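You operate a simulated robot arm through the tools that you are given. There is no shell and no other tool. Be economical: measure what you need, move in short steps, check, and stop when the job is done.

You are at the controls of a simulated robot arm. One attempt, no reset.

Task
Warm the loaf tin: light the oven at 220 and turn it off once READY lights.
Fine: SPARK on to light it, off again once it burns. The door stays shut.

It is judged by the outcome, as a careful person would: the job done as asked, and still so three seconds after it is handed in. It fails if anything else is knocked over, pushed out of place, dropped, spilled or broken.

Robot
A 6-joint arm with a two-finger parallel gripper, fixed in place. Base frame: the origin is at the foot of the arm, x ahead of it, y to its left, z up. Lengths are in m, angles in degrees, forces in N, time in s.
With the tool pointing down near the work surface it reaches from about 0.1 to 0.52 m from the base axis. Its first joint turns from -66.0 to 66.0 degrees. Payload 2.7 kg.
Tool frame: the origin (TCP) lies between the finger pads and is the grasp point; the fingertips stand 0.023 m ahead of it; z points along the fingers, y is the line along which they close. The gripper opens to 0.094 m. The fingers are 0.038 m wide and 0.01 m thick; the gripper's body (0.054 by 0.096 m) begins 0.039 m behind the TCP.
Orientation is that of the tool frame in the base frame, as a unit quaternion [w, x, y, z]. With the fingers straight down and closing along the base's y, the tool's x points along the base's -x, its y along +y and its z along -z.

Tools
- The arm moves only by the tool jog_arm. Its argument "increments" is a list of rows, each a list of 7 numbers: the shift along the tool's x, y, z in mm, then the turn, a rotation vector about the tool's x, y, z in degrees, then the finger opening in mm, from 0 to 94. In form: [[dx, dy, dz, rx, ry, rz, jaw], ...]. A call has 1 to 8 rows; each row is the pose to reach, as a shift and turn from the pose commanded when the call began, along the tool's axes at that moment. A row lasts 0.2 s, in which the tool goes at most 0.05 m and 8.6 degrees; a call with a longer step from one row to the next is refused whole, and so is a gripper value outside its range. A pose out of reach is approached as far as the arm can. The call stops where the force on the tool passes 40 N (or 10 N more than at its start, if that is more) or the arm is blocked; 0.2 s more then pass. Each finger travels about 0.045 m/s and halts on what it meets, pressing with about 42 N; the grip force reading is that of the motor and also rises with nothing between the fingers. The clock runs only during rows and for 0.2 s after the last one: add rows that repeat a pose to give the fingers time. The reply holds the time, the measured pose of the TCP, the force on the tool along the base axes, the opening and the grip force, in the units named above and with some noise, with the torque about the TCP (base axes, N m) and any sound that the robot's microphone picked up.
- Cameras (640 x 400 px; columns grow to the right, rows downward): "scene" is fixed at [0.081, -0.4369, 1.4063]; the picture's right is [0.71, -0.71, 0.00], its down [-0.40, -0.40, -0.82] and it looks along [0.58, 0.58, -0.57] (base axes); focal length 325 px, centre (320, 200). "wrist" rides on the gripper at [0.086, 0.016, -0.075] in the tool frame; the picture's right is [-0.18, 0.98, 0.00], its down [-0.58, -0.11, -0.81] and it looks along [-0.79, -0.15, 0.59] (tool axes); focal length 243 px, centre (320, 200). There is no depth. A picture from a camera that has moved, and an enlarged one, comes with that camera's place and axes in the base frame and with its lens.
- snapshot(camera): a new picture of that camera. It takes no simulated time.
- zoom(camera, box): a new picture of the part [left, top, right, bottom] of that camera's present view, enlarged. It takes no simulated time.
- job_done(): hands the job in; it is judged then, once.

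Go step by step. Nothing tells you positions but the pictures and the camera data: compare them with the known pose of the tool, close in by small moves and look again before you grip or let go. The budget is 120 turns and 76 pictures, counting those below and the enlarged ones. Unless the task says otherwise, let go and move clear before handing in, and close with one line.

The tools are called after ">>>" as a command line: name --pt "numbers of a row" for each row, then --argument value for the rest, lists and objects as JSON in quotes. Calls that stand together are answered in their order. jog_arm: Moves the arm, as the interface text tells. Its arguments: {"type":"object","properties":{"increments":{"type":"array","items":{"type":"array","items":{"type":"number"}}}},"required":["increments"]} The other tools are called the same way: snapshot (camera) takes a picture; zoom (camera, box) takes an enlarged picture of a part of a camera's view; job_done () hands the job in.

At the start:

```text
t: 0.0
position: [0.2976, 0.2326, 0.9738]
ee_rot: [0.0, 0.0, 1.0, 0.0]
contact_force: [-0.5, -0.1, 0.0]
ft_torque: [0.04, -0.02, 0.0]
gripper_width: 0.094
grip_force: 0.0
```

scene: 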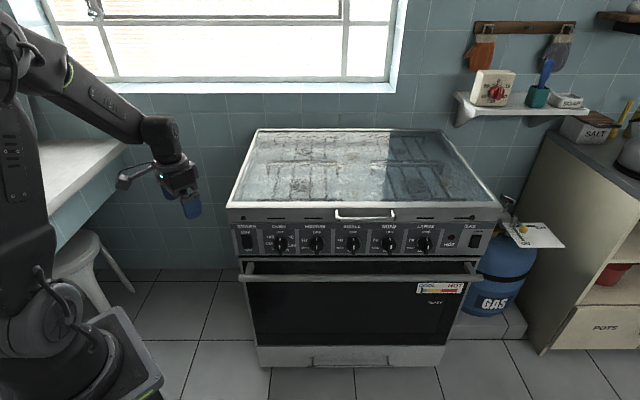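
wrist: 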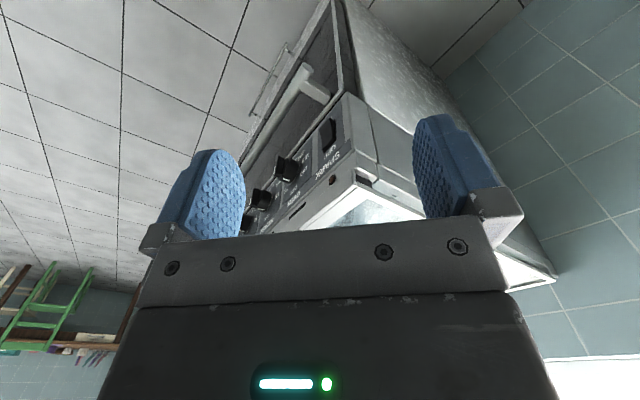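

I see a stove with a front panel (SPARK switch, OVEN knob, others, GAS switch/HOT lamp) and a gas bottle with a note. I'll zoom in to read the panel.

>>> zoom --camera "scene" --box '[225, 200, 365, 288]'

>>> zoom --camera "scene" --box '[360, 200, 500, 288]'

>>> zoom --camera "scene" --box '[440, 180, 600, 330]'

>>> zoom --camera "scene" --box '[400, 270, 480, 320]'

```text
4.55 times, centred on (295, 244) of scene
camera zoom: at [0.081, -0.4369, 1.4063], right [0.71, -0.71, 0.0], down [-0.4, -0.4, -0.82], along [0.58, 0.58, -0.57], focal length 1478 px, centre (434, 0)
```

zoom: 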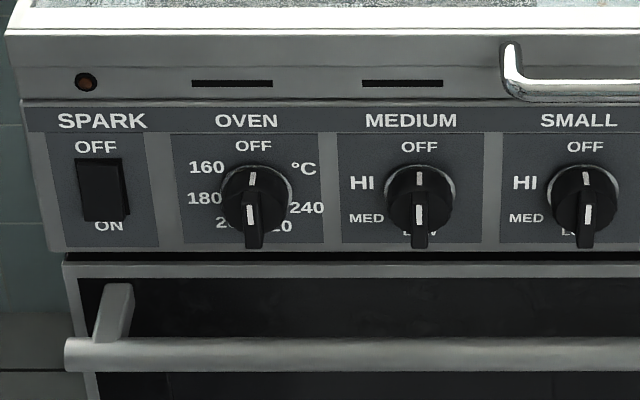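

```text
4.55 times, centred on (430, 244) of scene
camera zoom: at [0.081, -0.4369, 1.4063], right [0.71, -0.71, 0.0], down [-0.4, -0.4, -0.82], along [0.58, 0.58, -0.57], focal length 1478 px, centre (-180, 0)
```

zoom: 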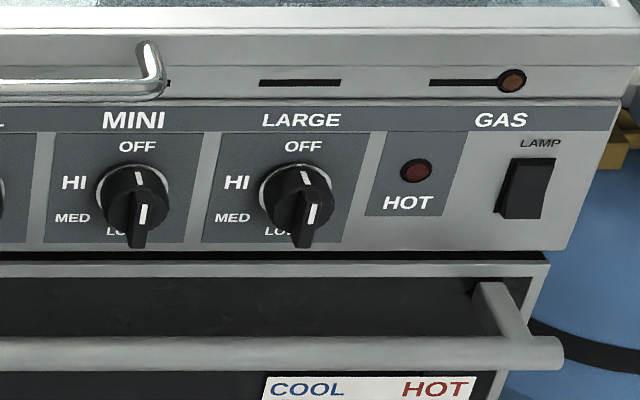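

```text
2.67 times, centred on (520, 255) of scene
camera zoom: at [0.081, -0.4369, 1.4063], right [0.71, -0.71, 0.0], down [-0.4, -0.4, -0.82], along [0.58, 0.58, -0.57], focal length 867 px, centre (-213, 53)
```

zoom: 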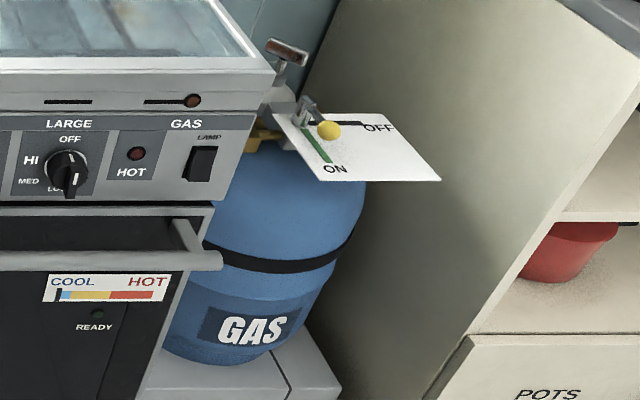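

```text
8.00 times, centred on (440, 295) of scene
camera zoom: at [0.081, -0.4369, 1.4063], right [0.71, -0.71, 0.0], down [-0.4, -0.4, -0.82], along [0.58, 0.58, -0.57], focal length 2602 px, centre (-640, -560)
```

zoom: 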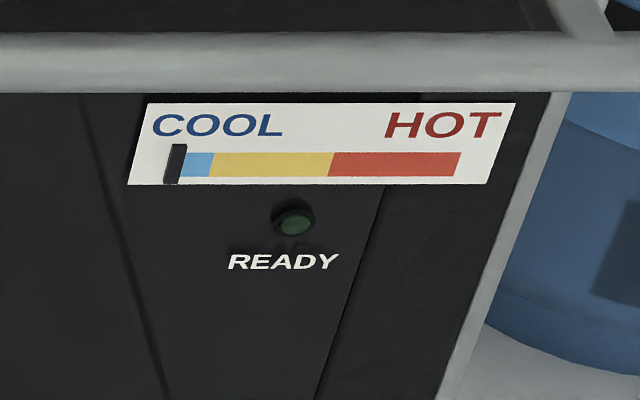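

The SPARK switch triangulates to about (0.433, 0.218, 0.766), and the panel runs along (0.71,-0.71). I need to check the gas valve lever state closely.

>>> zoom --camera "scene" --box '[485, 185, 573, 240]'

>>> zoom --camera "scene" --box '[440, 0, 640, 125]'

>>> zoom --camera "scene" --box '[262, 222, 302, 260]'

```text
7.27 times, centred on (529, 212) of scene
camera zoom: at [0.081, -0.4369, 1.4063], right [0.71, -0.71, 0.0], down [-0.4, -0.4, -0.82], along [0.58, 0.58, -0.57], focal length 2365 px, centre (-1200, 109)
```

zoom: 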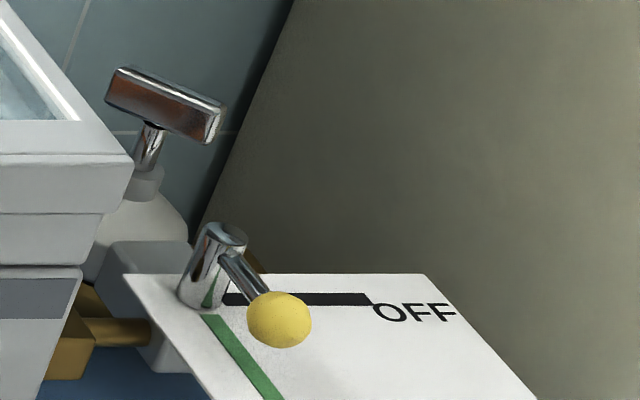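

```text
3.20 times, centred on (540, 62) of scene
camera zoom: at [0.081, -0.4369, 1.4063], right [0.71, -0.71, 0.0], down [-0.4, -0.4, -0.82], along [0.58, 0.58, -0.57], focal length 1041 px, centre (-384, 640)
```

zoom: 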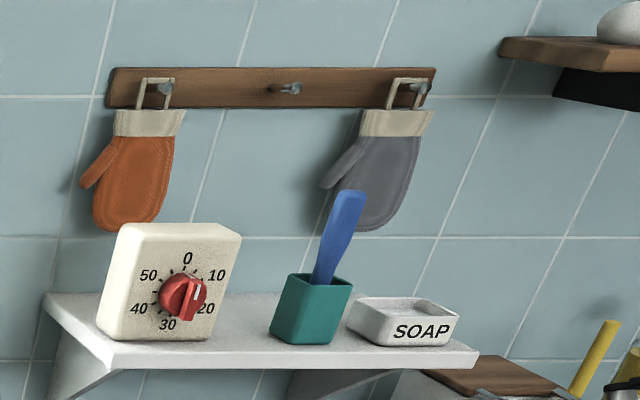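

```text
10.53 times, centred on (282, 241) of scene
camera zoom: at [0.081, -0.4369, 1.4063], right [0.71, -0.71, 0.0], down [-0.4, -0.4, -0.82], along [0.58, 0.58, -0.57], focal length 3424 px, centre (720, -232)
```

zoom: 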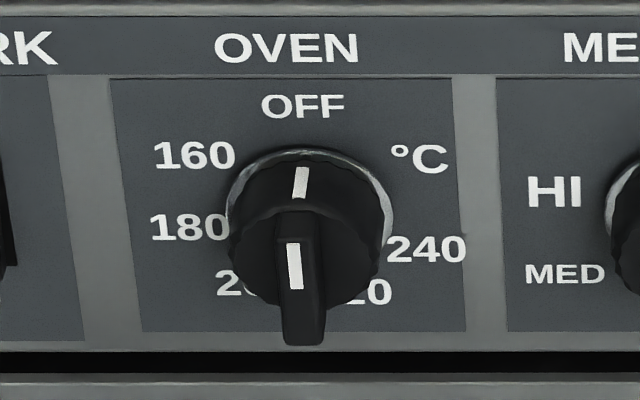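

The valve lever lies along its green ON line, so gas is already on, and all knobs are at OFF. I'll roll the tool in free air so that the camera ends up above once the tool points at the panel.

>>> jog_arm --pt "0 0 0 0 0 8.4 30" --pt "0 0 0 0 0 16.8 0" --pt "0 0 0 0 0 25.2 0" --pt "0 0 0 0 0 33.6 0" --pt "0 0 0 0 0 42 0" --pt "0 0 0 0 0 50.4 0" --pt "0 0 0 0 0 58.8 0" --pt "0 0 0 0 0 67.2 0"

```text
t: 1.8
position: [0.2989, 0.2341, 0.972]
ee_rot: [0.0, 0.554, 0.833, -0.001]
contact_force: [-0.4, -0.6, 0.5]
ft_torque: [0.01, 0.02, -0.01]
gripper_width: 0.0
grip_force: 42.0
```

The roll went freely. I'll continue it by another 67.8°.

>>> jog_arm --pt "0 0 0 0 0 8.5 0" --pt "0 0 0 0 0 17 0" --pt "0 0 0 0 0 25.5 0" --pt "0 0 0 0 0 34 0" --pt "0 0 0 0 0 42.5 0" --pt "0 0 0 0 0 51 0" --pt "0 0 0 0 0 59.5 0" --pt "0 0 0 0 0 67.8 0"

```text
t: 3.6
position: [0.318, 0.2084, 0.9699]
ee_rot: [-0.012, 0.921, 0.39, -0.004]
contact_force: [0.2, 1.1, -0.9]
ft_torque: [-0.02, 0.02, 0.01]
gripper_width: 0.0003
grip_force: 41.8
out of reach, approached as far as the arm can: row 8
```

The roll ends at nearly the joint limit with the camera side facing the stove. Now I pitch the tool up toward the panel.

>>> jog_arm --pt "0 0 0 0 8.4 0 0" --pt "0 0 0 0 16.8 0 0" --pt "0 0 0 0 25.2 0 0" --pt "0 0 0 0 33.6 0 0" --pt "0 0 0 0 42 0 0" --pt "0 0 0 0 50.4 0 0" --pt "0 0 0 0 58.8 0 0" --pt "0 0 0 0 67.2 0 0"

>>> snapshot --camera "scene"

>>> snapshot --camera "wrist"

```text
t: 5.4
position: [0.3188, 0.2082, 0.9699]
ee_rot: [-0.211, 0.769, 0.318, 0.513]
contact_force: [-0.5, -0.6, -0.2]
ft_torque: [0.0, 0.0, 0.02]
gripper_width: 0.0
grip_force: 42.3
out of reach, approached as far as the arm can: row 5, 6
```

```text
66 pictures are left
```

scene: 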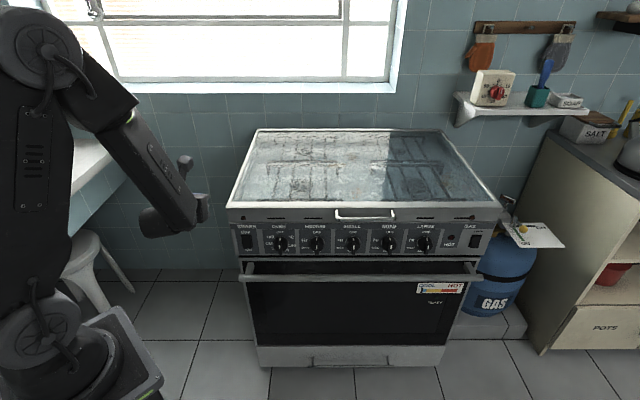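

```text
65 pictures are left
camera wrist: at [0.3042, 0.1723, 1.0788], right [0.64, -0.75, -0.17], down [-0.76, -0.61, -0.23], along [0.07, 0.27, -0.96], focal length 243 px, centre (320, 200)
```

wrist: 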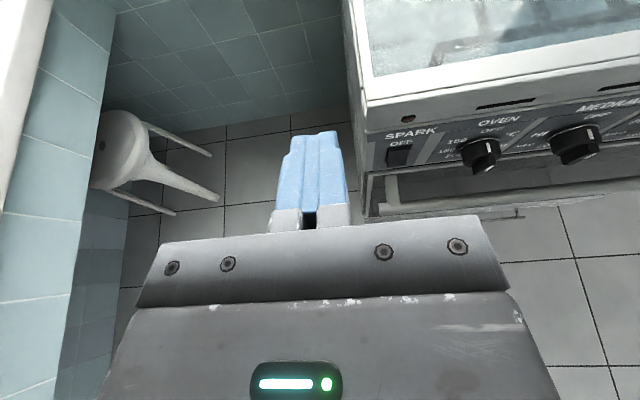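

The tool now points at the panel, pitched about 22° down with the camera on top, and the wrist view confirms SPARK at u≈0.153, v≈0.462. I'm moving to a staging point in front of the lower half of SPARK.

>>> jog_arm --pt "-35 12.5 16 0 0 0 0" --pt "-70 25 32 0 0 0 0" --pt "-105 37.5 48 0 0 0 0" --pt "-140 50 64 0 0 0 0" --pt "-175 62.5 80 0 0 0 0" --pt "-210 75 96 0 0 0 0" --pt "-210 75 96 0 0 0 0"

>>> snapshot --camera "scene"

>>> snapshot --camera "wrist"

```text
t: 7.0
position: [0.3764, 0.1597, 0.7389]
ee_rot: [-0.212, 0.77, 0.319, 0.511]
contact_force: [-0.1, -0.5, -0.3]
ft_torque: [-0.01, 0.0, -0.01]
gripper_width: 0.0
grip_force: 42.5
```

```text
64 pictures are left
```

scene: 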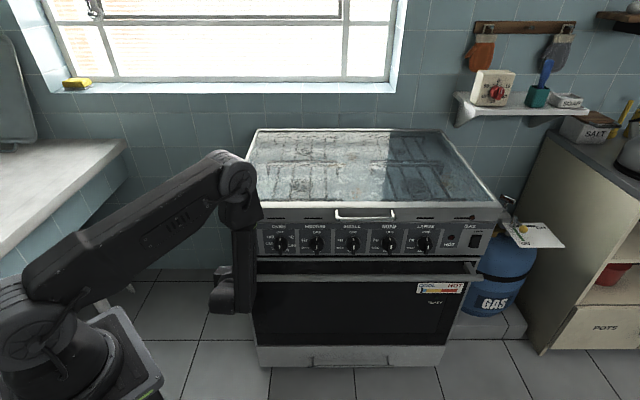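

```text
63 pictures are left
camera wrist: at [0.3616, 0.1241, 0.8482], right [0.65, -0.74, -0.17], down [-0.76, -0.61, -0.22], along [0.06, 0.27, -0.96], focal length 243 px, centre (320, 200)
```

wrist: 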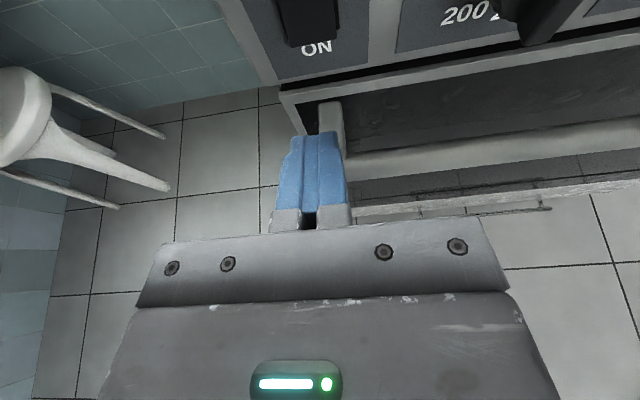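

The fingertips are aligned with the rocker's lower half (ON label computed at u=0.1535, z≈0.73). I'm pressing straight forward slowly.

>>> jog_arm --pt "5.8 0 13.8 0 0 0 0" --pt "11.5 0 27.7 0 0 0 0" --pt "14.6 0 35.1 0 0 0 0" --pt "16.2 0 38.8 0 0 0 0" --pt "17.7 0 42.5 0 0 0 0" --pt "19.2 0 46.2 0 0 0 0"

>>> zoom --camera "wrist" --box '[220, 0, 420, 125]'

```text
t: 8.4
position: [0.411, 0.1958, 0.7388]
ee_rot: [-0.213, 0.769, 0.318, 0.511]
contact_force: [-1.0, -1.2, 0.4]
ft_torque: [-0.01, 0.02, 0.01]
gripper_width: 0.0001
grip_force: 42.0
```

```text
3.20 times, centred on (320, 62) of wrist
camera zoom: at [0.3973, 0.1602, 0.8477], right [0.64, -0.75, -0.17], down [-0.76, -0.61, -0.22], along [0.06, 0.27, -0.96], focal length 776 px, centre (320, 640)
```

zoom: 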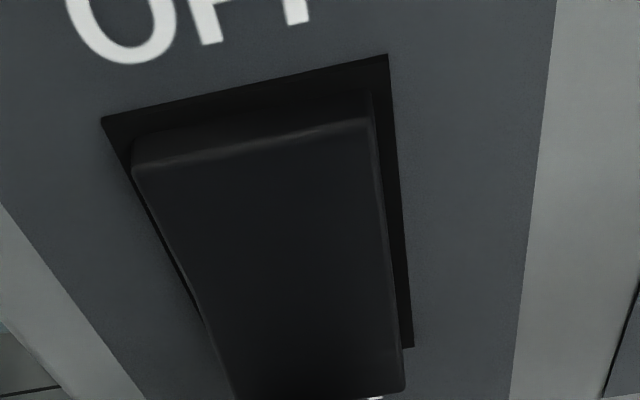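

The tip is barely touching (about 1.5 N). I continue forward in 2 mm steps.

>>> jog_arm --pt "0.8 0 1.8 0 0 0 0" --pt "1.5 0 3.7 0 0 0 0" --pt "2.3 0 5.5 0 0 0 0" --pt "3.1 0 7.4 0 0 0 0"

>>> snapshot --camera "wrist"

```text
t: 9.4
position: [0.4137, 0.1981, 0.7375]
ee_rot: [-0.213, 0.773, 0.318, 0.506]
contact_force: [-5.3, -5.4, 1.2]
ft_torque: [0.03, -0.06, 0.04]
gripper_width: 0.0
grip_force: 41.9
heard: click
stopped in row 4: the force on the tool passed its limit (the readings are from after the stop); the commanded pose is now the measured one
```

```text
61 pictures are left
camera wrist: at [0.4008, 0.1635, 0.8457], right [0.64, -0.75, -0.18], down [-0.77, -0.61, -0.21], along [0.05, 0.27, -0.96], focal length 243 px, centre (320, 200)
```

wrist: 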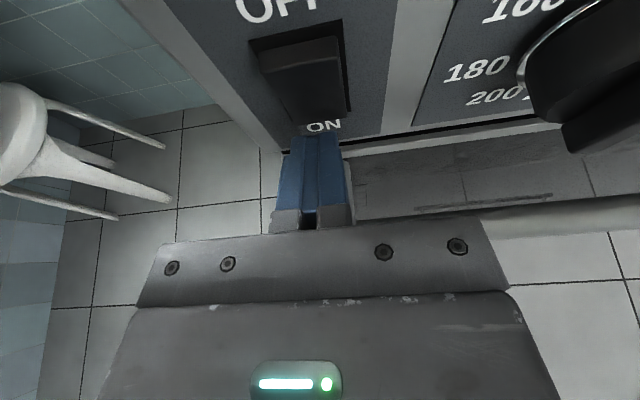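

SPARK clicked on: the rocker's upper half now stands out. I back off, level the tool and open the fingers for the OVEN knob.

>>> jog_arm --pt "-10 0 -24 0 0 0 0" --pt "-20 0 -48 0 0 0 10" --pt "-30 10 -72 0 8 0 20" --pt "-30 25 -72 0 15 0 30" --pt "-25 50 -79 0 22 0 40" --pt "-18 80 -82 0 22 0 44" --pt "-18 98 -82 0 22 0 44" --pt "-18 98 -82 0 22 0 44"

>>> snapshot --camera "scene"

>>> snapshot --camera "wrist"

```text
t: 11.2
position: [0.4256, 0.0704, 0.7526]
ee_rot: [-0.27, 0.662, 0.272, 0.644]
contact_force: [-1.5, 0.3, -0.1]
ft_torque: [-0.01, -0.01, -0.01]
gripper_width: 0.0439
grip_force: 0.0
```

```text
60 pictures are left
```

scene: 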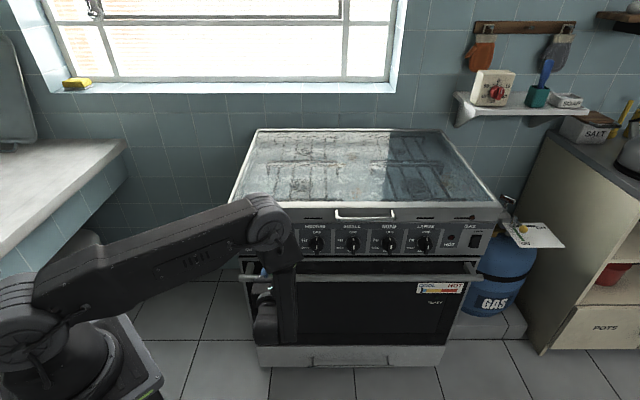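

```text
59 pictures are left
camera wrist: at [0.3852, 0.0084, 0.8405], right [0.69, -0.7, -0.19], down [-0.66, -0.5, -0.56], along [0.3, 0.51, -0.8], focal length 243 px, centre (320, 200)
```

wrist: 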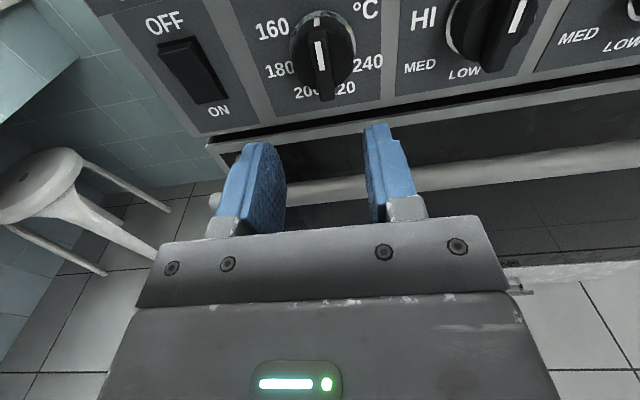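

The tool is level in front of the OVEN knob. I'll zoom to locate the bar and the dial marks precisely.

>>> zoom --camera "wrist" --box '[240, 0, 400, 100]'

```text
4.00 times, centred on (320, 50) of wrist
camera zoom: at [0.3852, 0.0084, 0.8405], right [0.69, -0.7, -0.19], down [-0.66, -0.5, -0.56], along [0.3, 0.51, -0.8], focal length 970 px, centre (320, 800)
```

zoom: 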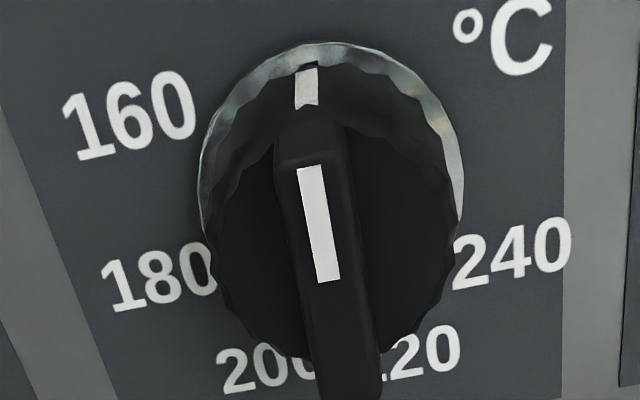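

Dial marks fit 50° steps counter-clockwise (160=50°, 180=100°, 200=150°, 220=200°, 240=250°), with the knob axis at u≈0.253, z≈0.757. I advance most of the way and check that the fingers straddle the bar.

>>> jog_arm --pt "6 2 15 0 0 0 44" --pt "6 2 30 0 0 0 44" --pt "6 2 45 0 0 0 44" --pt "6 2 55 0 0 0 44" --pt "6 2 55 0 0 0 44"

>>> snapshot --camera "wrist"

>>> snapshot --camera "scene"

```text
t: 12.4
position: [0.4654, 0.1098, 0.7569]
ee_rot: [-0.269, 0.662, 0.271, 0.645]
contact_force: [-0.1, -0.1, 0.2]
ft_torque: [0.0, 0.03, -0.03]
gripper_width: 0.0439
grip_force: 0.0
```

```text
57 pictures are left
camera wrist: at [0.4253, 0.0469, 0.8455], right [0.69, -0.7, -0.19], down [-0.66, -0.5, -0.56], along [0.3, 0.51, -0.81], focal length 243 px, centre (320, 200)
```

wrist: 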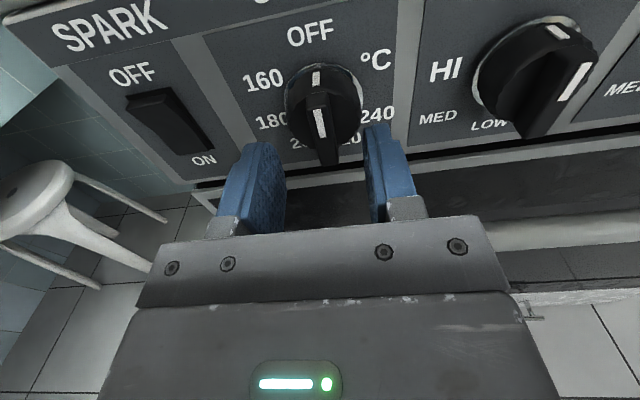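

```text
56 pictures are left
```

scene: 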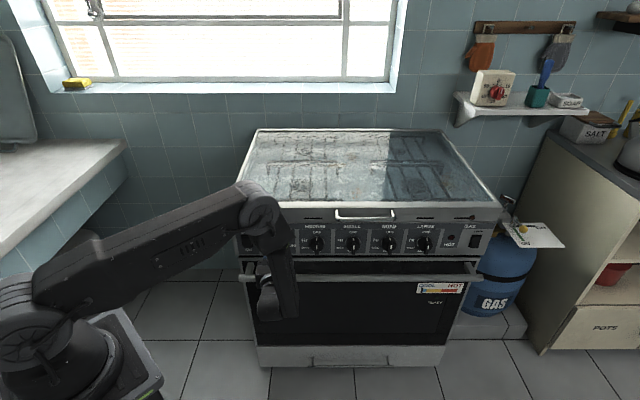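

The fingers are centred on the bar. I advance 18 mm more so the pads overlap it, watching for contact.

>>> jog_arm --pt "0 1 5 0 0 0 44" --pt "0 1 10 0 0 0 44" --pt "0 1 14 0 0 0 36" --pt "0 1 18 0 0 0 30" --pt "0 1 18 0 0 0 26"

>>> snapshot --camera "wrist"

```text
t: 13.6
position: [0.4781, 0.1212, 0.7567]
ee_rot: [-0.269, 0.662, 0.271, 0.645]
contact_force: [-7.3, -9.3, 2.3]
ft_torque: [0.17, -0.17, -0.1]
gripper_width: 0.0272
grip_force: 1.3
```

```text
55 pictures are left
camera wrist: at [0.4383, 0.0581, 0.8447], right [0.69, -0.7, -0.19], down [-0.66, -0.5, -0.56], along [0.3, 0.51, -0.8], focal length 243 px, centre (320, 200)
```

wrist: 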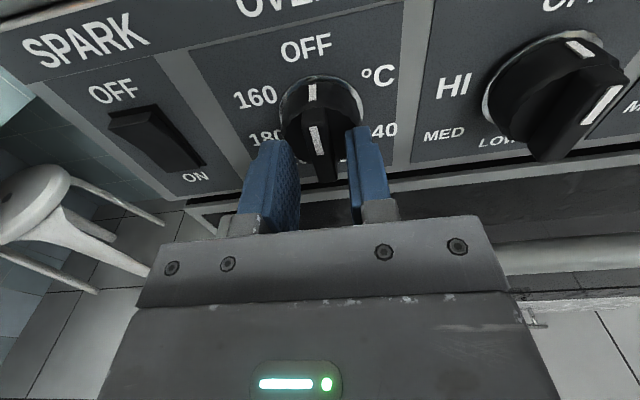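

The fingertips touch the knob's disc face at v≈0.447, straddling the bar. I ease back 1.5 mm and close on the bar.

>>> jog_arm --pt "0 0 -3 0 0 0 26" --pt "0 0 -3 0 0 0 0" --pt "0 0 -3 0 0 0 0" --pt "0 0 -3 0 0 0 0"

>>> snapshot --camera "wrist"

```text
t: 14.6
position: [0.4777, 0.1175, 0.7569]
ee_rot: [-0.266, 0.664, 0.269, 0.645]
contact_force: [12.2, -14.7, -4.9]
ft_torque: [-0.4, 0.28, -0.24]
gripper_width: 0.0104
grip_force: 44.8
```

```text
54 pictures are left
camera wrist: at [0.4376, 0.0556, 0.8451], right [0.69, -0.7, -0.19], down [-0.66, -0.5, -0.56], along [0.3, 0.51, -0.81], focal length 243 px, centre (320, 200)
```

wrist: 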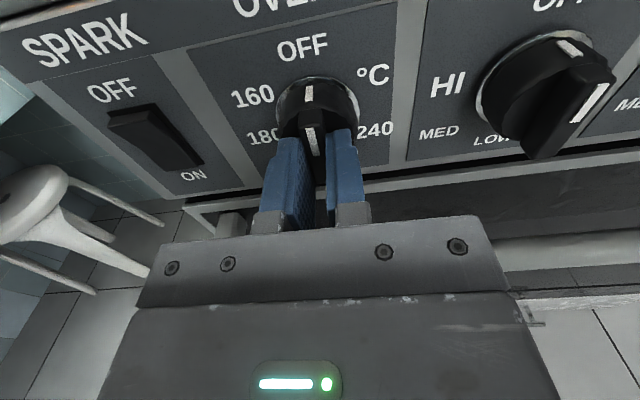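

The bar is gripped (10.4 mm) with a side load showing the axis about 2–3 mm further right. I relieve that and turn counter-clockwise a first 24°.

>>> jog_arm --pt "0 2.5 0 0 0 0 0" --pt "0 2.5 0 0 0 -6 0" --pt "0 2.5 0 0 0 -12 0" --pt "0 2.5 0 0 0 -18 0" --pt "0 2.5 0 0 0 -24 0" --pt "0 2.5 0 0 0 -24 0"

>>> snapshot --camera "wrist"

```text
t: 16.0
position: [0.4802, 0.1179, 0.7579]
ee_rot: [-0.127, 0.591, 0.401, 0.688]
contact_force: [14.1, -18.1, 0.4]
ft_torque: [0.39, -0.25, -0.19]
gripper_width: 0.0102
grip_force: 45.5
```

```text
53 pictures are left
camera wrist: at [0.4133, 0.0799, 0.8446], right [0.69, -0.69, 0.23], down [-0.49, -0.67, -0.56], along [0.54, 0.27, -0.8], focal length 243 px, centre (320, 200)
```

wrist: 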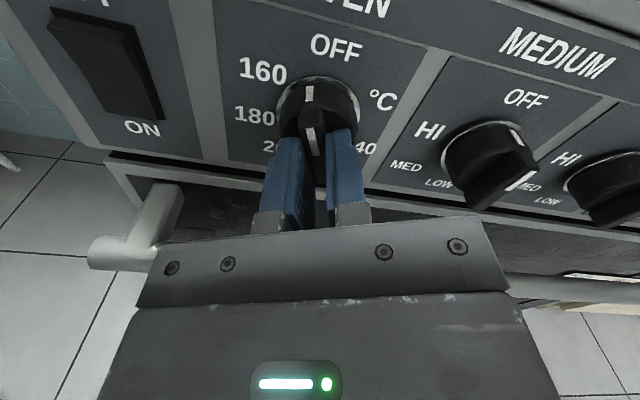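

The knob turns with the tool (mark now about 24° counter-clockwise). I shift a little right to relieve the side load and go on turning.

>>> jog_arm --pt "-1 2.3 0 0 0 0 0" --pt "-1 2.3 0 0 0 -8 0" --pt "-1 2.3 0 0 0 -16 0" --pt "-1 2.3 0 0 0 -24 0" --pt "-1 2.3 0 0 0 -32 0" --pt "-1 2.3 0 0 0 -40 0" --pt "-1 2.3 0 0 0 -46 0"

>>> snapshot --camera "wrist"

>>> snapshot --camera "scene"

```text
t: 17.6
position: [0.4829, 0.1144, 0.7597]
ee_rot: [0.153, 0.383, 0.598, 0.687]
contact_force: [7.1, -11.6, 30.7]
ft_torque: [0.34, -0.01, -1.37]
gripper_width: 0.0101
grip_force: 44.3
```

```text
52 pictures are left
camera wrist: at [0.3762, 0.1171, 0.806], right [0.36, -0.35, 0.86], down [-0.22, -0.93, -0.29], along [0.91, -0.08, -0.42], focal length 243 px, centre (320, 200)
```

wrist: 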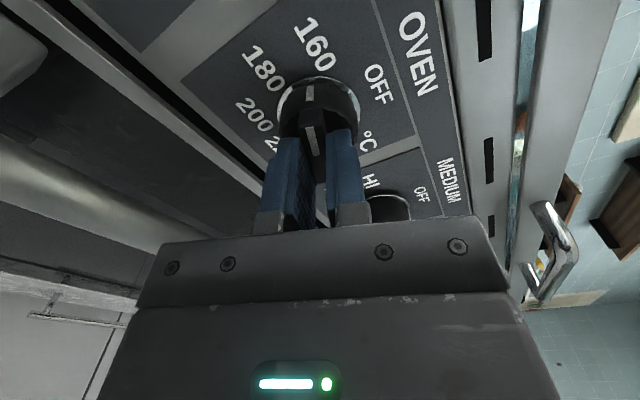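

```text
51 pictures are left
```

scene: 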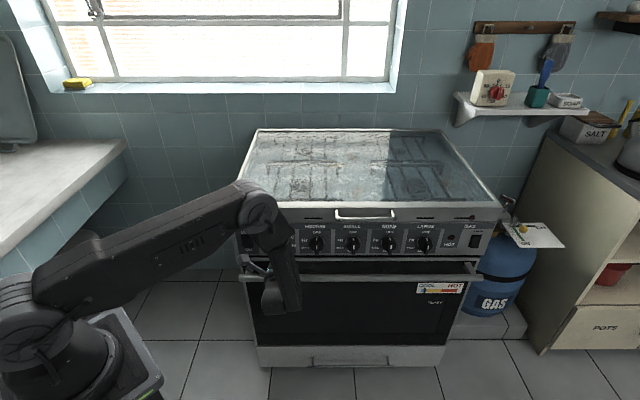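

The knob now points at about 70°, between 160 and 180. The load is upward, so I shift up 3 mm and turn on toward 130°.

>>> jog_arm --pt "1 2.8 0 0 0 0 0" --pt "1 2.8 0 0 0 -8 0" --pt "1 2.8 0 0 0 -16 0" --pt "1 2.8 0 0 0 -24 0" --pt "1 2.8 0 0 0 -32 0" --pt "1 2.8 0 0 0 -40 0" --pt "1 2.8 0 0 0 -48 0" --pt "1 2.8 0 0 0 -55 0"

>>> snapshot --camera "wrist"

>>> snapshot --camera "scene"

```text
t: 19.4
position: [0.4822, 0.1152, 0.7641]
ee_rot: [0.454, 0.061, 0.707, 0.54]
contact_force: [2.4, -5.8, 36.9]
ft_torque: [0.92, -0.69, -0.7]
gripper_width: 0.0105
grip_force: 45.1
```

```text
50 pictures are left
camera wrist: at [0.3723, 0.1202, 0.7291], right [-0.29, 0.3, 0.91], down [-0.19, -0.95, 0.25], along [0.94, -0.1, 0.33], focal length 243 px, centre (320, 200)
```

wrist: 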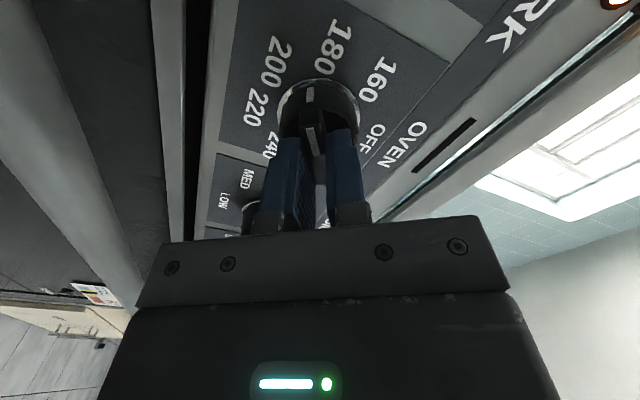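

```text
49 pictures are left
```

scene: 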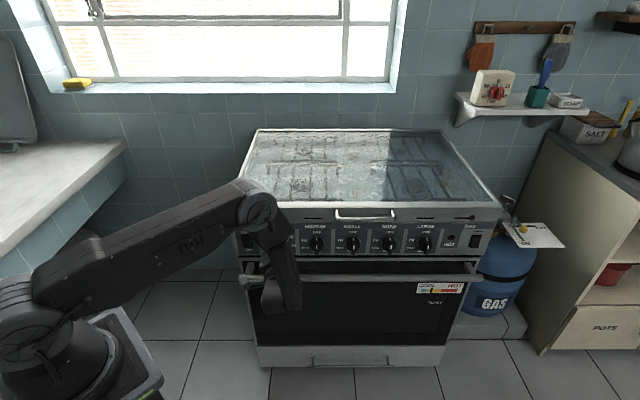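

The mark is at about 125°, between 180 and 200; still loaded upward, so I shift up 4 mm more and turn on to about 180°.

>>> jog_arm --pt "-2.3 3.3 0 0 0 0 0" --pt "-2.3 3.3 0 0 0 -7 0" --pt "-2.3 3.3 0 0 0 -14 0" --pt "-2.3 3.3 0 0 0 -21 0" --pt "-2.3 3.3 0 0 0 -28 0" --pt "-2.3 3.3 0 0 0 -35 0" --pt "-2.3 3.3 0 0 0 -42 0" --pt "-2.3 3.3 0 0 0 -48 0"

>>> snapshot --camera "wrist"

```text
t: 21.2
position: [0.4803, 0.1172, 0.7649]
ee_rot: [0.63, -0.233, 0.672, 0.311]
contact_force: [-14.1, 12.7, 34.6]
ft_torque: [0.46, -0.3, 0.25]
gripper_width: 0.0102
grip_force: 45.0
```

```text
48 pictures are left
camera wrist: at [0.4062, 0.0831, 0.6836], right [-0.68, 0.67, 0.3], down [-0.43, -0.7, 0.57], along [0.6, 0.25, 0.76], focal length 243 px, centre (320, 200)
```

wrist: 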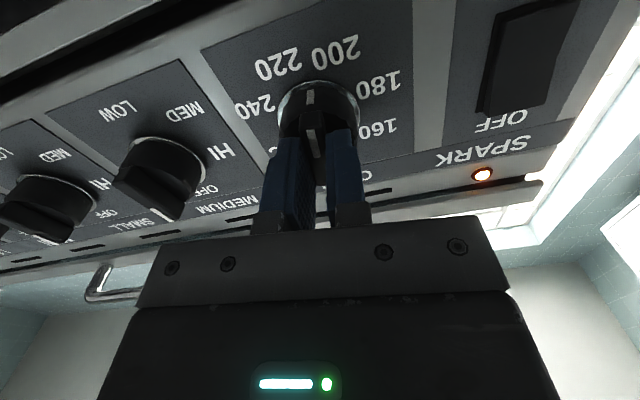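

The orange spark lamp is lit and the knob is at 173°, between 200 and 220. I relieve the loads slightly and turn the last 27°.

>>> jog_arm --pt "-2 2 0 0 0 0 0" --pt "-2 2 0 0 0 -7 0" --pt "-2 2 0 0 0 -14 0" --pt "-2 2 0 0 0 -21 0" --pt "-2 2 0 0 0 -27 0" --pt "-2 2 0 0 0 -27 0"

>>> snapshot --camera "wrist"

>>> snapshot --camera "scene"

```text
t: 21.9
position: [0.4799, 0.1189, 0.7651]
ee_rot: [0.642, -0.285, 0.655, 0.279]
contact_force: [-18.3, -3.7, 10.8]
ft_torque: [0.62, -0.54, -0.5]
gripper_width: 0.0107
grip_force: 44.8
out of reach, approached as far as the arm can: row 3
stopped in row 3: the force on the tool passed its limit (the readings are from after the stop); the commanded pose is now the measured one
```

```text
47 pictures are left
camera wrist: at [0.4159, 0.0748, 0.6811], right [-0.72, 0.67, 0.18], down [-0.46, -0.66, 0.6], along [0.52, 0.34, 0.78], focal length 243 px, centre (320, 200)
```

wrist: 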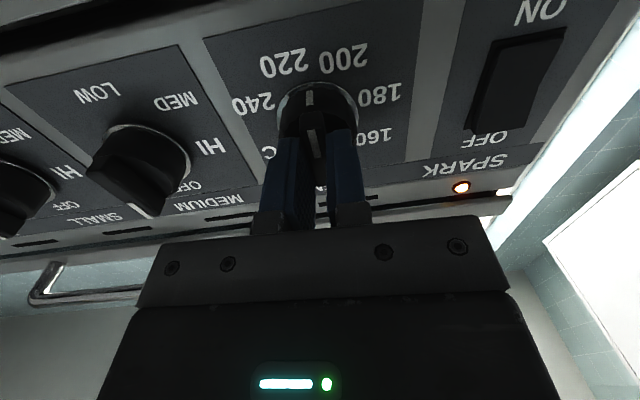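

```text
46 pictures are left
```

scene: 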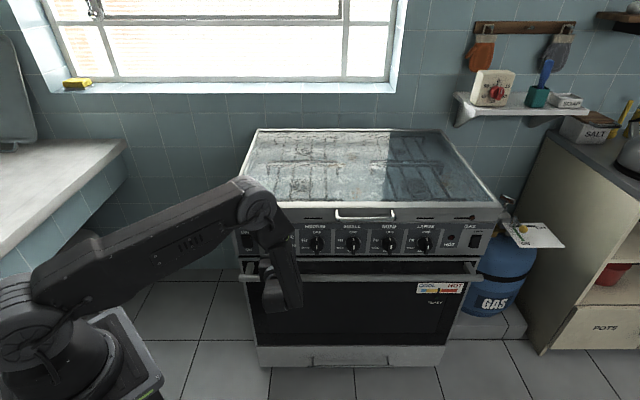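

The knob is at about 180° and the arm hit a reach hiccup. Before continuing I'll see whether small further turning is possible.

>>> jog_arm --pt "0 0 0 0 0 -3 0" --pt "0 0 0 0 0 -6 0" --pt "0 0 0 0 0 -9 0" --pt "0 0 0 0 0 -12 0"

>>> zoom --camera "scene" --box '[400, 270, 480, 320]'

```text
t: 22.2
position: [0.4808, 0.1179, 0.767]
ee_rot: [0.642, -0.29, 0.652, 0.281]
contact_force: [-15.9, -8.4, 8.9]
ft_torque: [0.31, -0.3, -0.74]
gripper_width: 0.0105
grip_force: 45.1
out of reach, approached as far as the arm can: row 1
stopped in row 1: the force on the tool passed its limit (the readings are from after the stop); the commanded pose is now the measured one
```

```text
8.00 times, centred on (440, 295) of scene
camera zoom: at [0.0805, -0.4371, 1.4062], right [0.71, -0.71, 0.0], down [-0.4, -0.4, -0.82], along [0.58, 0.58, -0.57], focal length 2602 px, centre (-640, -560)
```

zoom: 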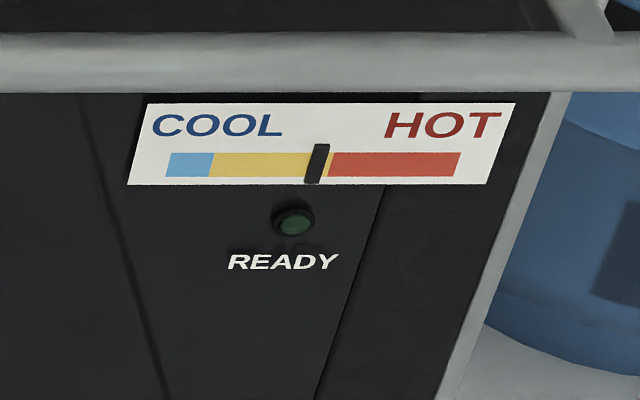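

The oven has lit (the gauge is climbing fast), but the roll has hit its end at 180°. I release, back out, and roll the tool back toward camera-up so I can regrip for the last 20°.

>>> jog_arm --pt "0 0 0 0 0 0 30" --pt "0 0 -15 0 0 0 32" --pt "0 0 -30 0 0 8 32" --pt "0 0 -30 0 0 16.5 32" --pt "0 0 -30 0 0 25 32" --pt "0 0 -30 0 0 33.5 32" --pt "0 0 -30 0 0 42 32" --pt "0 0 -30 0 0 50.5 32"

>>> zoom --camera "scene" --box '[360, 220, 480, 320]'

>>> snapshot --camera "wrist"

```text
t: 24.0
position: [0.4601, 0.0961, 0.7658]
ee_rot: [0.46, 0.017, 0.714, 0.528]
contact_force: [-0.9, -0.6, 0.4]
ft_torque: [-0.03, 0.03, 0.03]
gripper_width: 0.032
grip_force: 0.0
out of reach, approached as far as the arm can: row 2
```

```text
4.00 times, centred on (420, 270) of scene
camera zoom: at [0.081, -0.4369, 1.4063], right [0.71, -0.71, 0.0], down [-0.4, -0.4, -0.82], along [0.58, 0.58, -0.57], focal length 1301 px, centre (-80, -80)
```

zoom: 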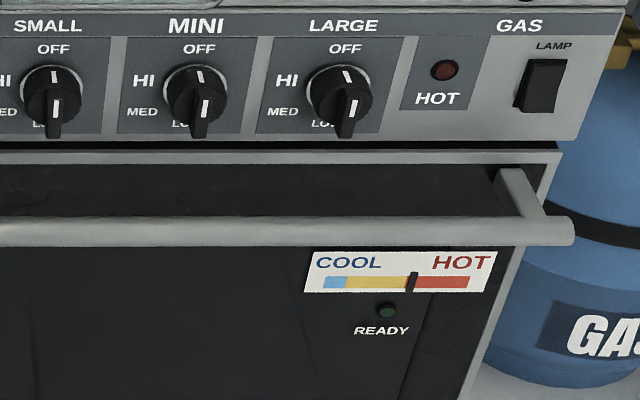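

```text
43 pictures are left
camera wrist: at [0.3527, 0.0939, 0.725], right [-0.35, 0.34, 0.87], down [-0.16, -0.94, 0.3], along [0.92, -0.03, 0.38], focal length 243 px, centre (320, 200)
```

wrist: 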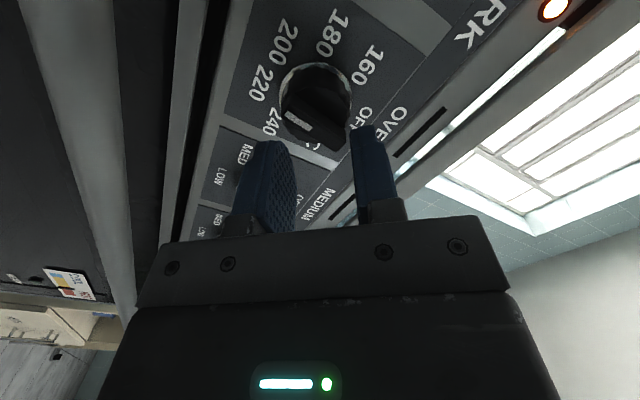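

The gauge has reached the yellow/red edge with READY still dark. I keep rolling back.

>>> jog_arm --pt "0 0 0 0 0 8.5 32" --pt "0 0 0 0 0 17 32" --pt "0 0 0 0 0 25.5 32" --pt "0 0 0 0 0 34 32" --pt "0 0 0 0 0 42.5 32" --pt "0 0 0 0 0 51 32" --pt "0 0 0 0 0 59.5 32" --pt "0 0 0 0 0 68 32"

```text
t: 25.8
position: [0.4623, 0.0978, 0.7661]
ee_rot: [0.087, 0.413, 0.582, 0.695]
contact_force: [-0.2, 0.1, -0.6]
ft_torque: [0.0, 0.01, -0.01]
gripper_width: 0.032
grip_force: 0.1
```

>>> jog_arm --pt "0 0 0 0 0 8.5 32" --pt "0 0 0 0 0 17 32" --pt "0 0 0 0 0 25.5 32" --pt "0 0 0 0 0 34 32" --pt "0 0 0 0 0 42.5 32" --pt "0 0 0 0 0 51 32" --pt "0 0 0 0 0 59.5 32" --pt "0 0 0 0 0 61 32"

>>> snapshot --camera "wrist"

>>> zoom --camera "scene" --box '[400, 270, 480, 320]'

```text
t: 27.6
position: [0.4612, 0.0973, 0.7658]
ee_rot: [-0.277, 0.651, 0.292, 0.643]
contact_force: [-0.8, 0.2, -0.2]
ft_torque: [0.02, -0.01, -0.02]
gripper_width: 0.0321
grip_force: 0.1
```

```text
42 pictures are left
camera wrist: at [0.4227, 0.0338, 0.8546], right [0.72, -0.67, -0.17], down [-0.63, -0.54, -0.57], along [0.29, 0.52, -0.81], focal length 243 px, centre (320, 200)
```

wrist: 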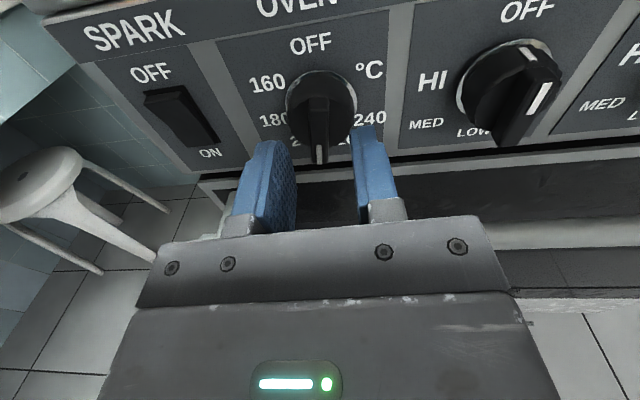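

```text
8.00 times, centred on (440, 295) of scene
camera zoom: at [0.081, -0.4369, 1.4063], right [0.71, -0.71, 0.0], down [-0.4, -0.4, -0.82], along [0.58, 0.58, -0.57], focal length 2602 px, centre (-640, -560)
```

zoom: 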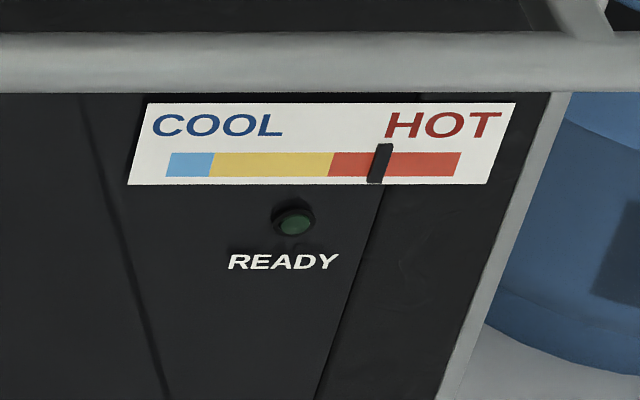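

The knob mark points down at about 180° and the gauge is into the red band with READY still dark. I go in, grip, and prepare the last 20° turn.

>>> jog_arm --pt "0 0 12 0 0 0 32" --pt "0 0 24 0 0 0 28" --pt "0 0 26.5 0 0 0 10" --pt "0 0 26.5 0 0 0 0" --pt "0 0 26.5 0 0 0 0"

>>> snapshot --camera "wrist"

```text
t: 28.8
position: [0.478, 0.1176, 0.7646]
ee_rot: [-0.278, 0.651, 0.293, 0.643]
contact_force: [-6.2, 3.9, 1.5]
ft_torque: [0.13, -0.08, -0.43]
gripper_width: 0.0106
grip_force: 44.8
```

```text
40 pictures are left
camera wrist: at [0.4402, 0.0541, 0.8539], right [0.73, -0.67, -0.17], down [-0.62, -0.54, -0.57], along [0.29, 0.52, -0.81], focal length 243 px, centre (320, 200)
```

wrist: 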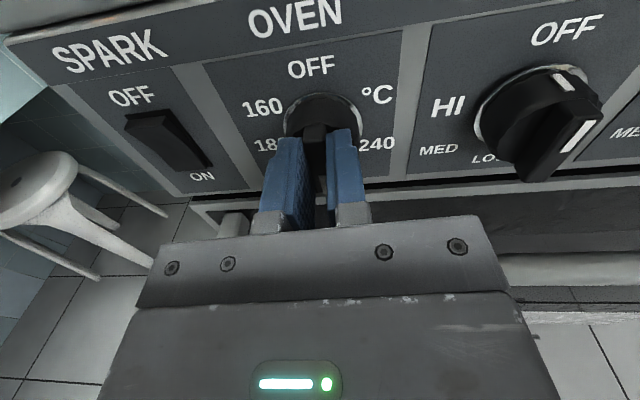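

Gripped, knob at about 181°. Turning 19° counter-clockwise to 220.

>>> jog_arm --pt "0 0 0 0 0 -7 0" --pt "0 0 0 0 0 -14 0" --pt "0 0 0 0 0 -19.5 0" --pt "0 0 0 0 0 -19.5 0"

>>> zoom --camera "scene" --box '[400, 270, 480, 320]'

```text
t: 29.8
position: [0.4773, 0.1169, 0.7651]
ee_rot: [-0.164, 0.592, 0.399, 0.68]
contact_force: [-13.5, 11.0, 2.2]
ft_torque: [-0.16, 0.27, -0.41]
gripper_width: 0.0105
grip_force: 45.4
```

```text
8.00 times, centred on (440, 295) of scene
camera zoom: at [0.0807, -0.4367, 1.4064], right [0.71, -0.71, 0.0], down [-0.4, -0.4, -0.82], along [0.58, 0.58, -0.57], focal length 2602 px, centre (-640, -560)
```

zoom: 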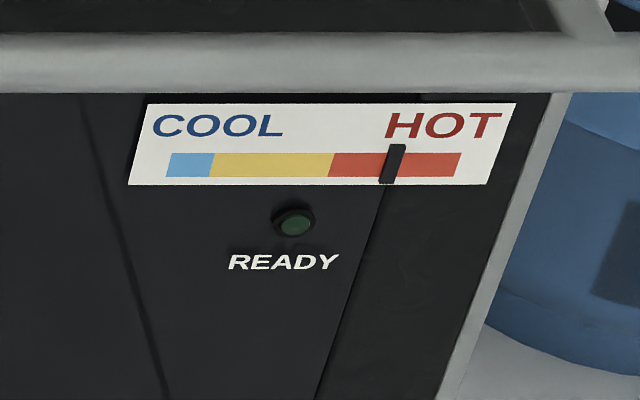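

The tool is at 20°, so the knob is at about 200° = 220 °C. I release, back out, and check the dial before switching SPARK off.

>>> jog_arm --pt "0 0 0 0 0 0 24" --pt "0 0 0 0 0 0 32" --pt "0 0 -15 0 0 0 34" --pt "0 0 -35 0 0 6 20" --pt "0 0 -50 0 0 13 4" --pt "0 -15 -55 0 0 20 0" --pt "0 -40 -55 0 0 20 0"

>>> snapshot --camera "wrist"

>>> snapshot --camera "scene"

```text
t: 31.4
position: [0.4138, 0.1012, 0.7529]
ee_rot: [-0.28, 0.652, 0.29, 0.642]
contact_force: [-0.4, -0.2, -0.4]
ft_torque: [0.01, -0.03, 0.04]
gripper_width: 0.0
grip_force: 42.8
```

```text
38 pictures are left
camera wrist: at [0.376, 0.038, 0.8404], right [0.72, -0.67, -0.18], down [-0.63, -0.53, -0.57], along [0.28, 0.52, -0.8], focal length 243 px, centre (320, 200)
```

wrist: 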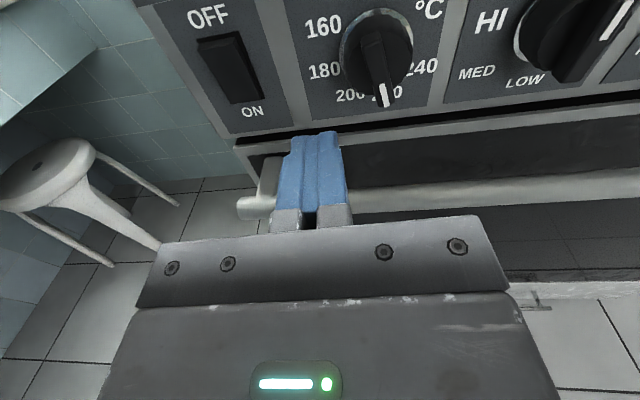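

```text
37 pictures are left
```

scene: 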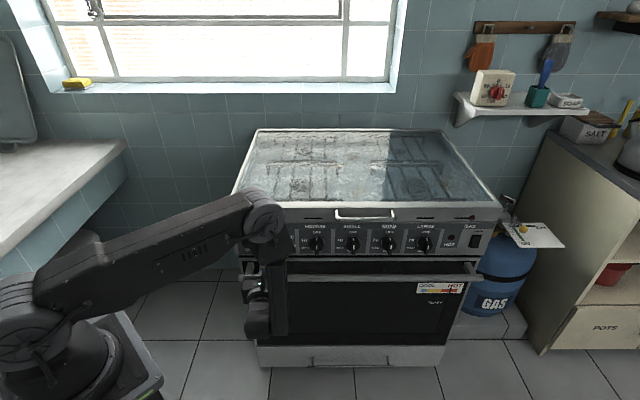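

The dial clearly points at 220. Next I press SPARK's upper half (OFF), with the same tilted finger pose as before but 33 mm higher.

>>> jog_arm --pt "6 -20 0 0 -8 0 0" --pt "12 -45 0 0 -16 0 0" --pt "18 -67 10 -2.4 -22 0 0" --pt "18 -67 26 -2.4 -22 0 0"

>>> zoom --camera "scene" --box '[400, 270, 480, 320]'

>>> snapshot --camera "wrist"

```text
t: 32.4
position: [0.3828, 0.1658, 0.77]
ee_rot: [-0.205, 0.769, 0.325, 0.511]
contact_force: [0.8, 0.7, 0.4]
ft_torque: [0.01, 0.0, 0.0]
gripper_width: 0.0003
grip_force: 41.7
```

```text
8.00 times, centred on (440, 295) of scene
camera zoom: at [0.081, -0.4369, 1.4063], right [0.71, -0.71, 0.0], down [-0.4, -0.4, -0.82], along [0.58, 0.58, -0.57], focal length 2602 px, centre (-640, -560)
```

zoom: 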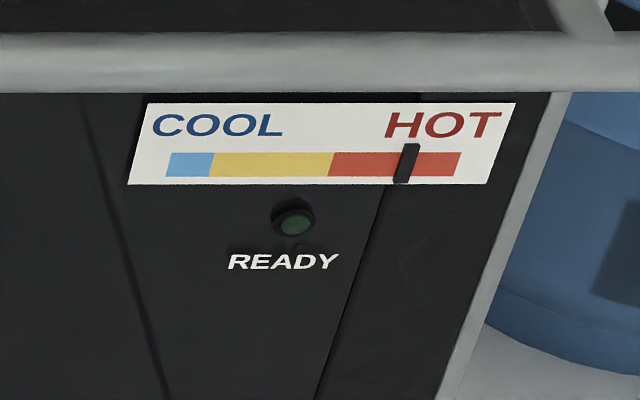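

```text
35 pictures are left
camera wrist: at [0.368, 0.132, 0.8791], right [0.65, -0.75, -0.15], down [-0.76, -0.61, -0.22], along [0.07, 0.26, -0.96], focal length 243 px, centre (320, 200)
```

wrist: 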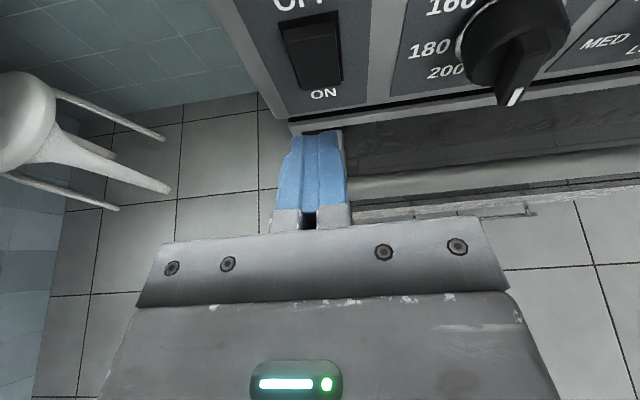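

Aligned at u=0.153; the gauge is still climbing slowly with READY dark. Pressing SPARK's OFF side.

>>> jog_arm --pt "5.8 0 13.8 0 0 0 0" --pt "11.5 0 27.7 0 0 0 0" --pt "14.6 0 34 0 0 0 0" --pt "16.2 0 38 0 0 0 0" --pt "17.3 0 41.5 0 0 0 0" --pt "18.4 0 44.5 0 0 0 0" --pt "19.5 0 47.5 0 0 0 0"

>>> zoom --camera "scene" --box '[400, 270, 480, 320]'

>>> snapshot --camera "wrist"

```text
t: 33.9
position: [0.4151, 0.1979, 0.768]
ee_rot: [-0.207, 0.77, 0.323, 0.51]
contact_force: [-7.4, -8.2, 4.2]
ft_torque: [0.19, -0.12, -0.01]
gripper_width: 0.0
grip_force: 41.9
heard: click
stopped in row 7: the force on the tool passed its limit (the readings are from after the stop); the commanded pose is now the measured one
```

```text
8.00 times, centred on (440, 295) of scene
camera zoom: at [0.0808, -0.4371, 1.4062], right [0.71, -0.71, 0.0], down [-0.4, -0.4, -0.82], along [0.58, 0.58, -0.57], focal length 2602 px, centre (-640, -560)
```

zoom: 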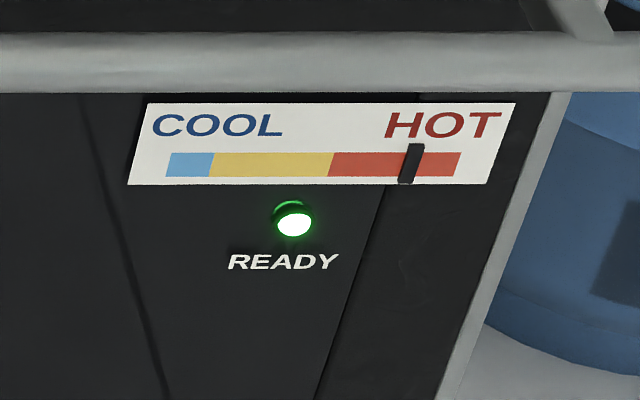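

```text
33 pictures are left
camera wrist: at [0.4001, 0.1636, 0.8778], right [0.65, -0.75, -0.16], down [-0.76, -0.61, -0.22], along [0.06, 0.26, -0.96], focal length 243 px, centre (320, 200)
```

wrist: 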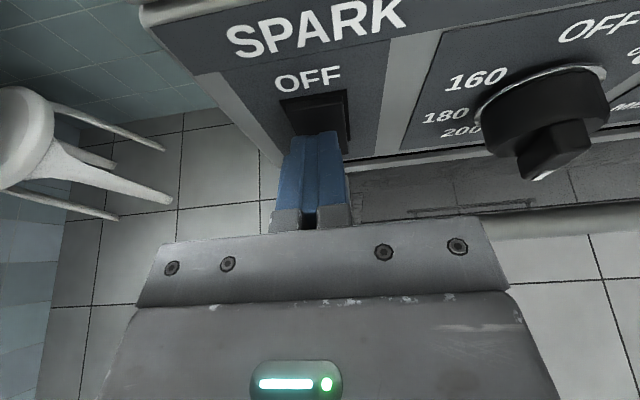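

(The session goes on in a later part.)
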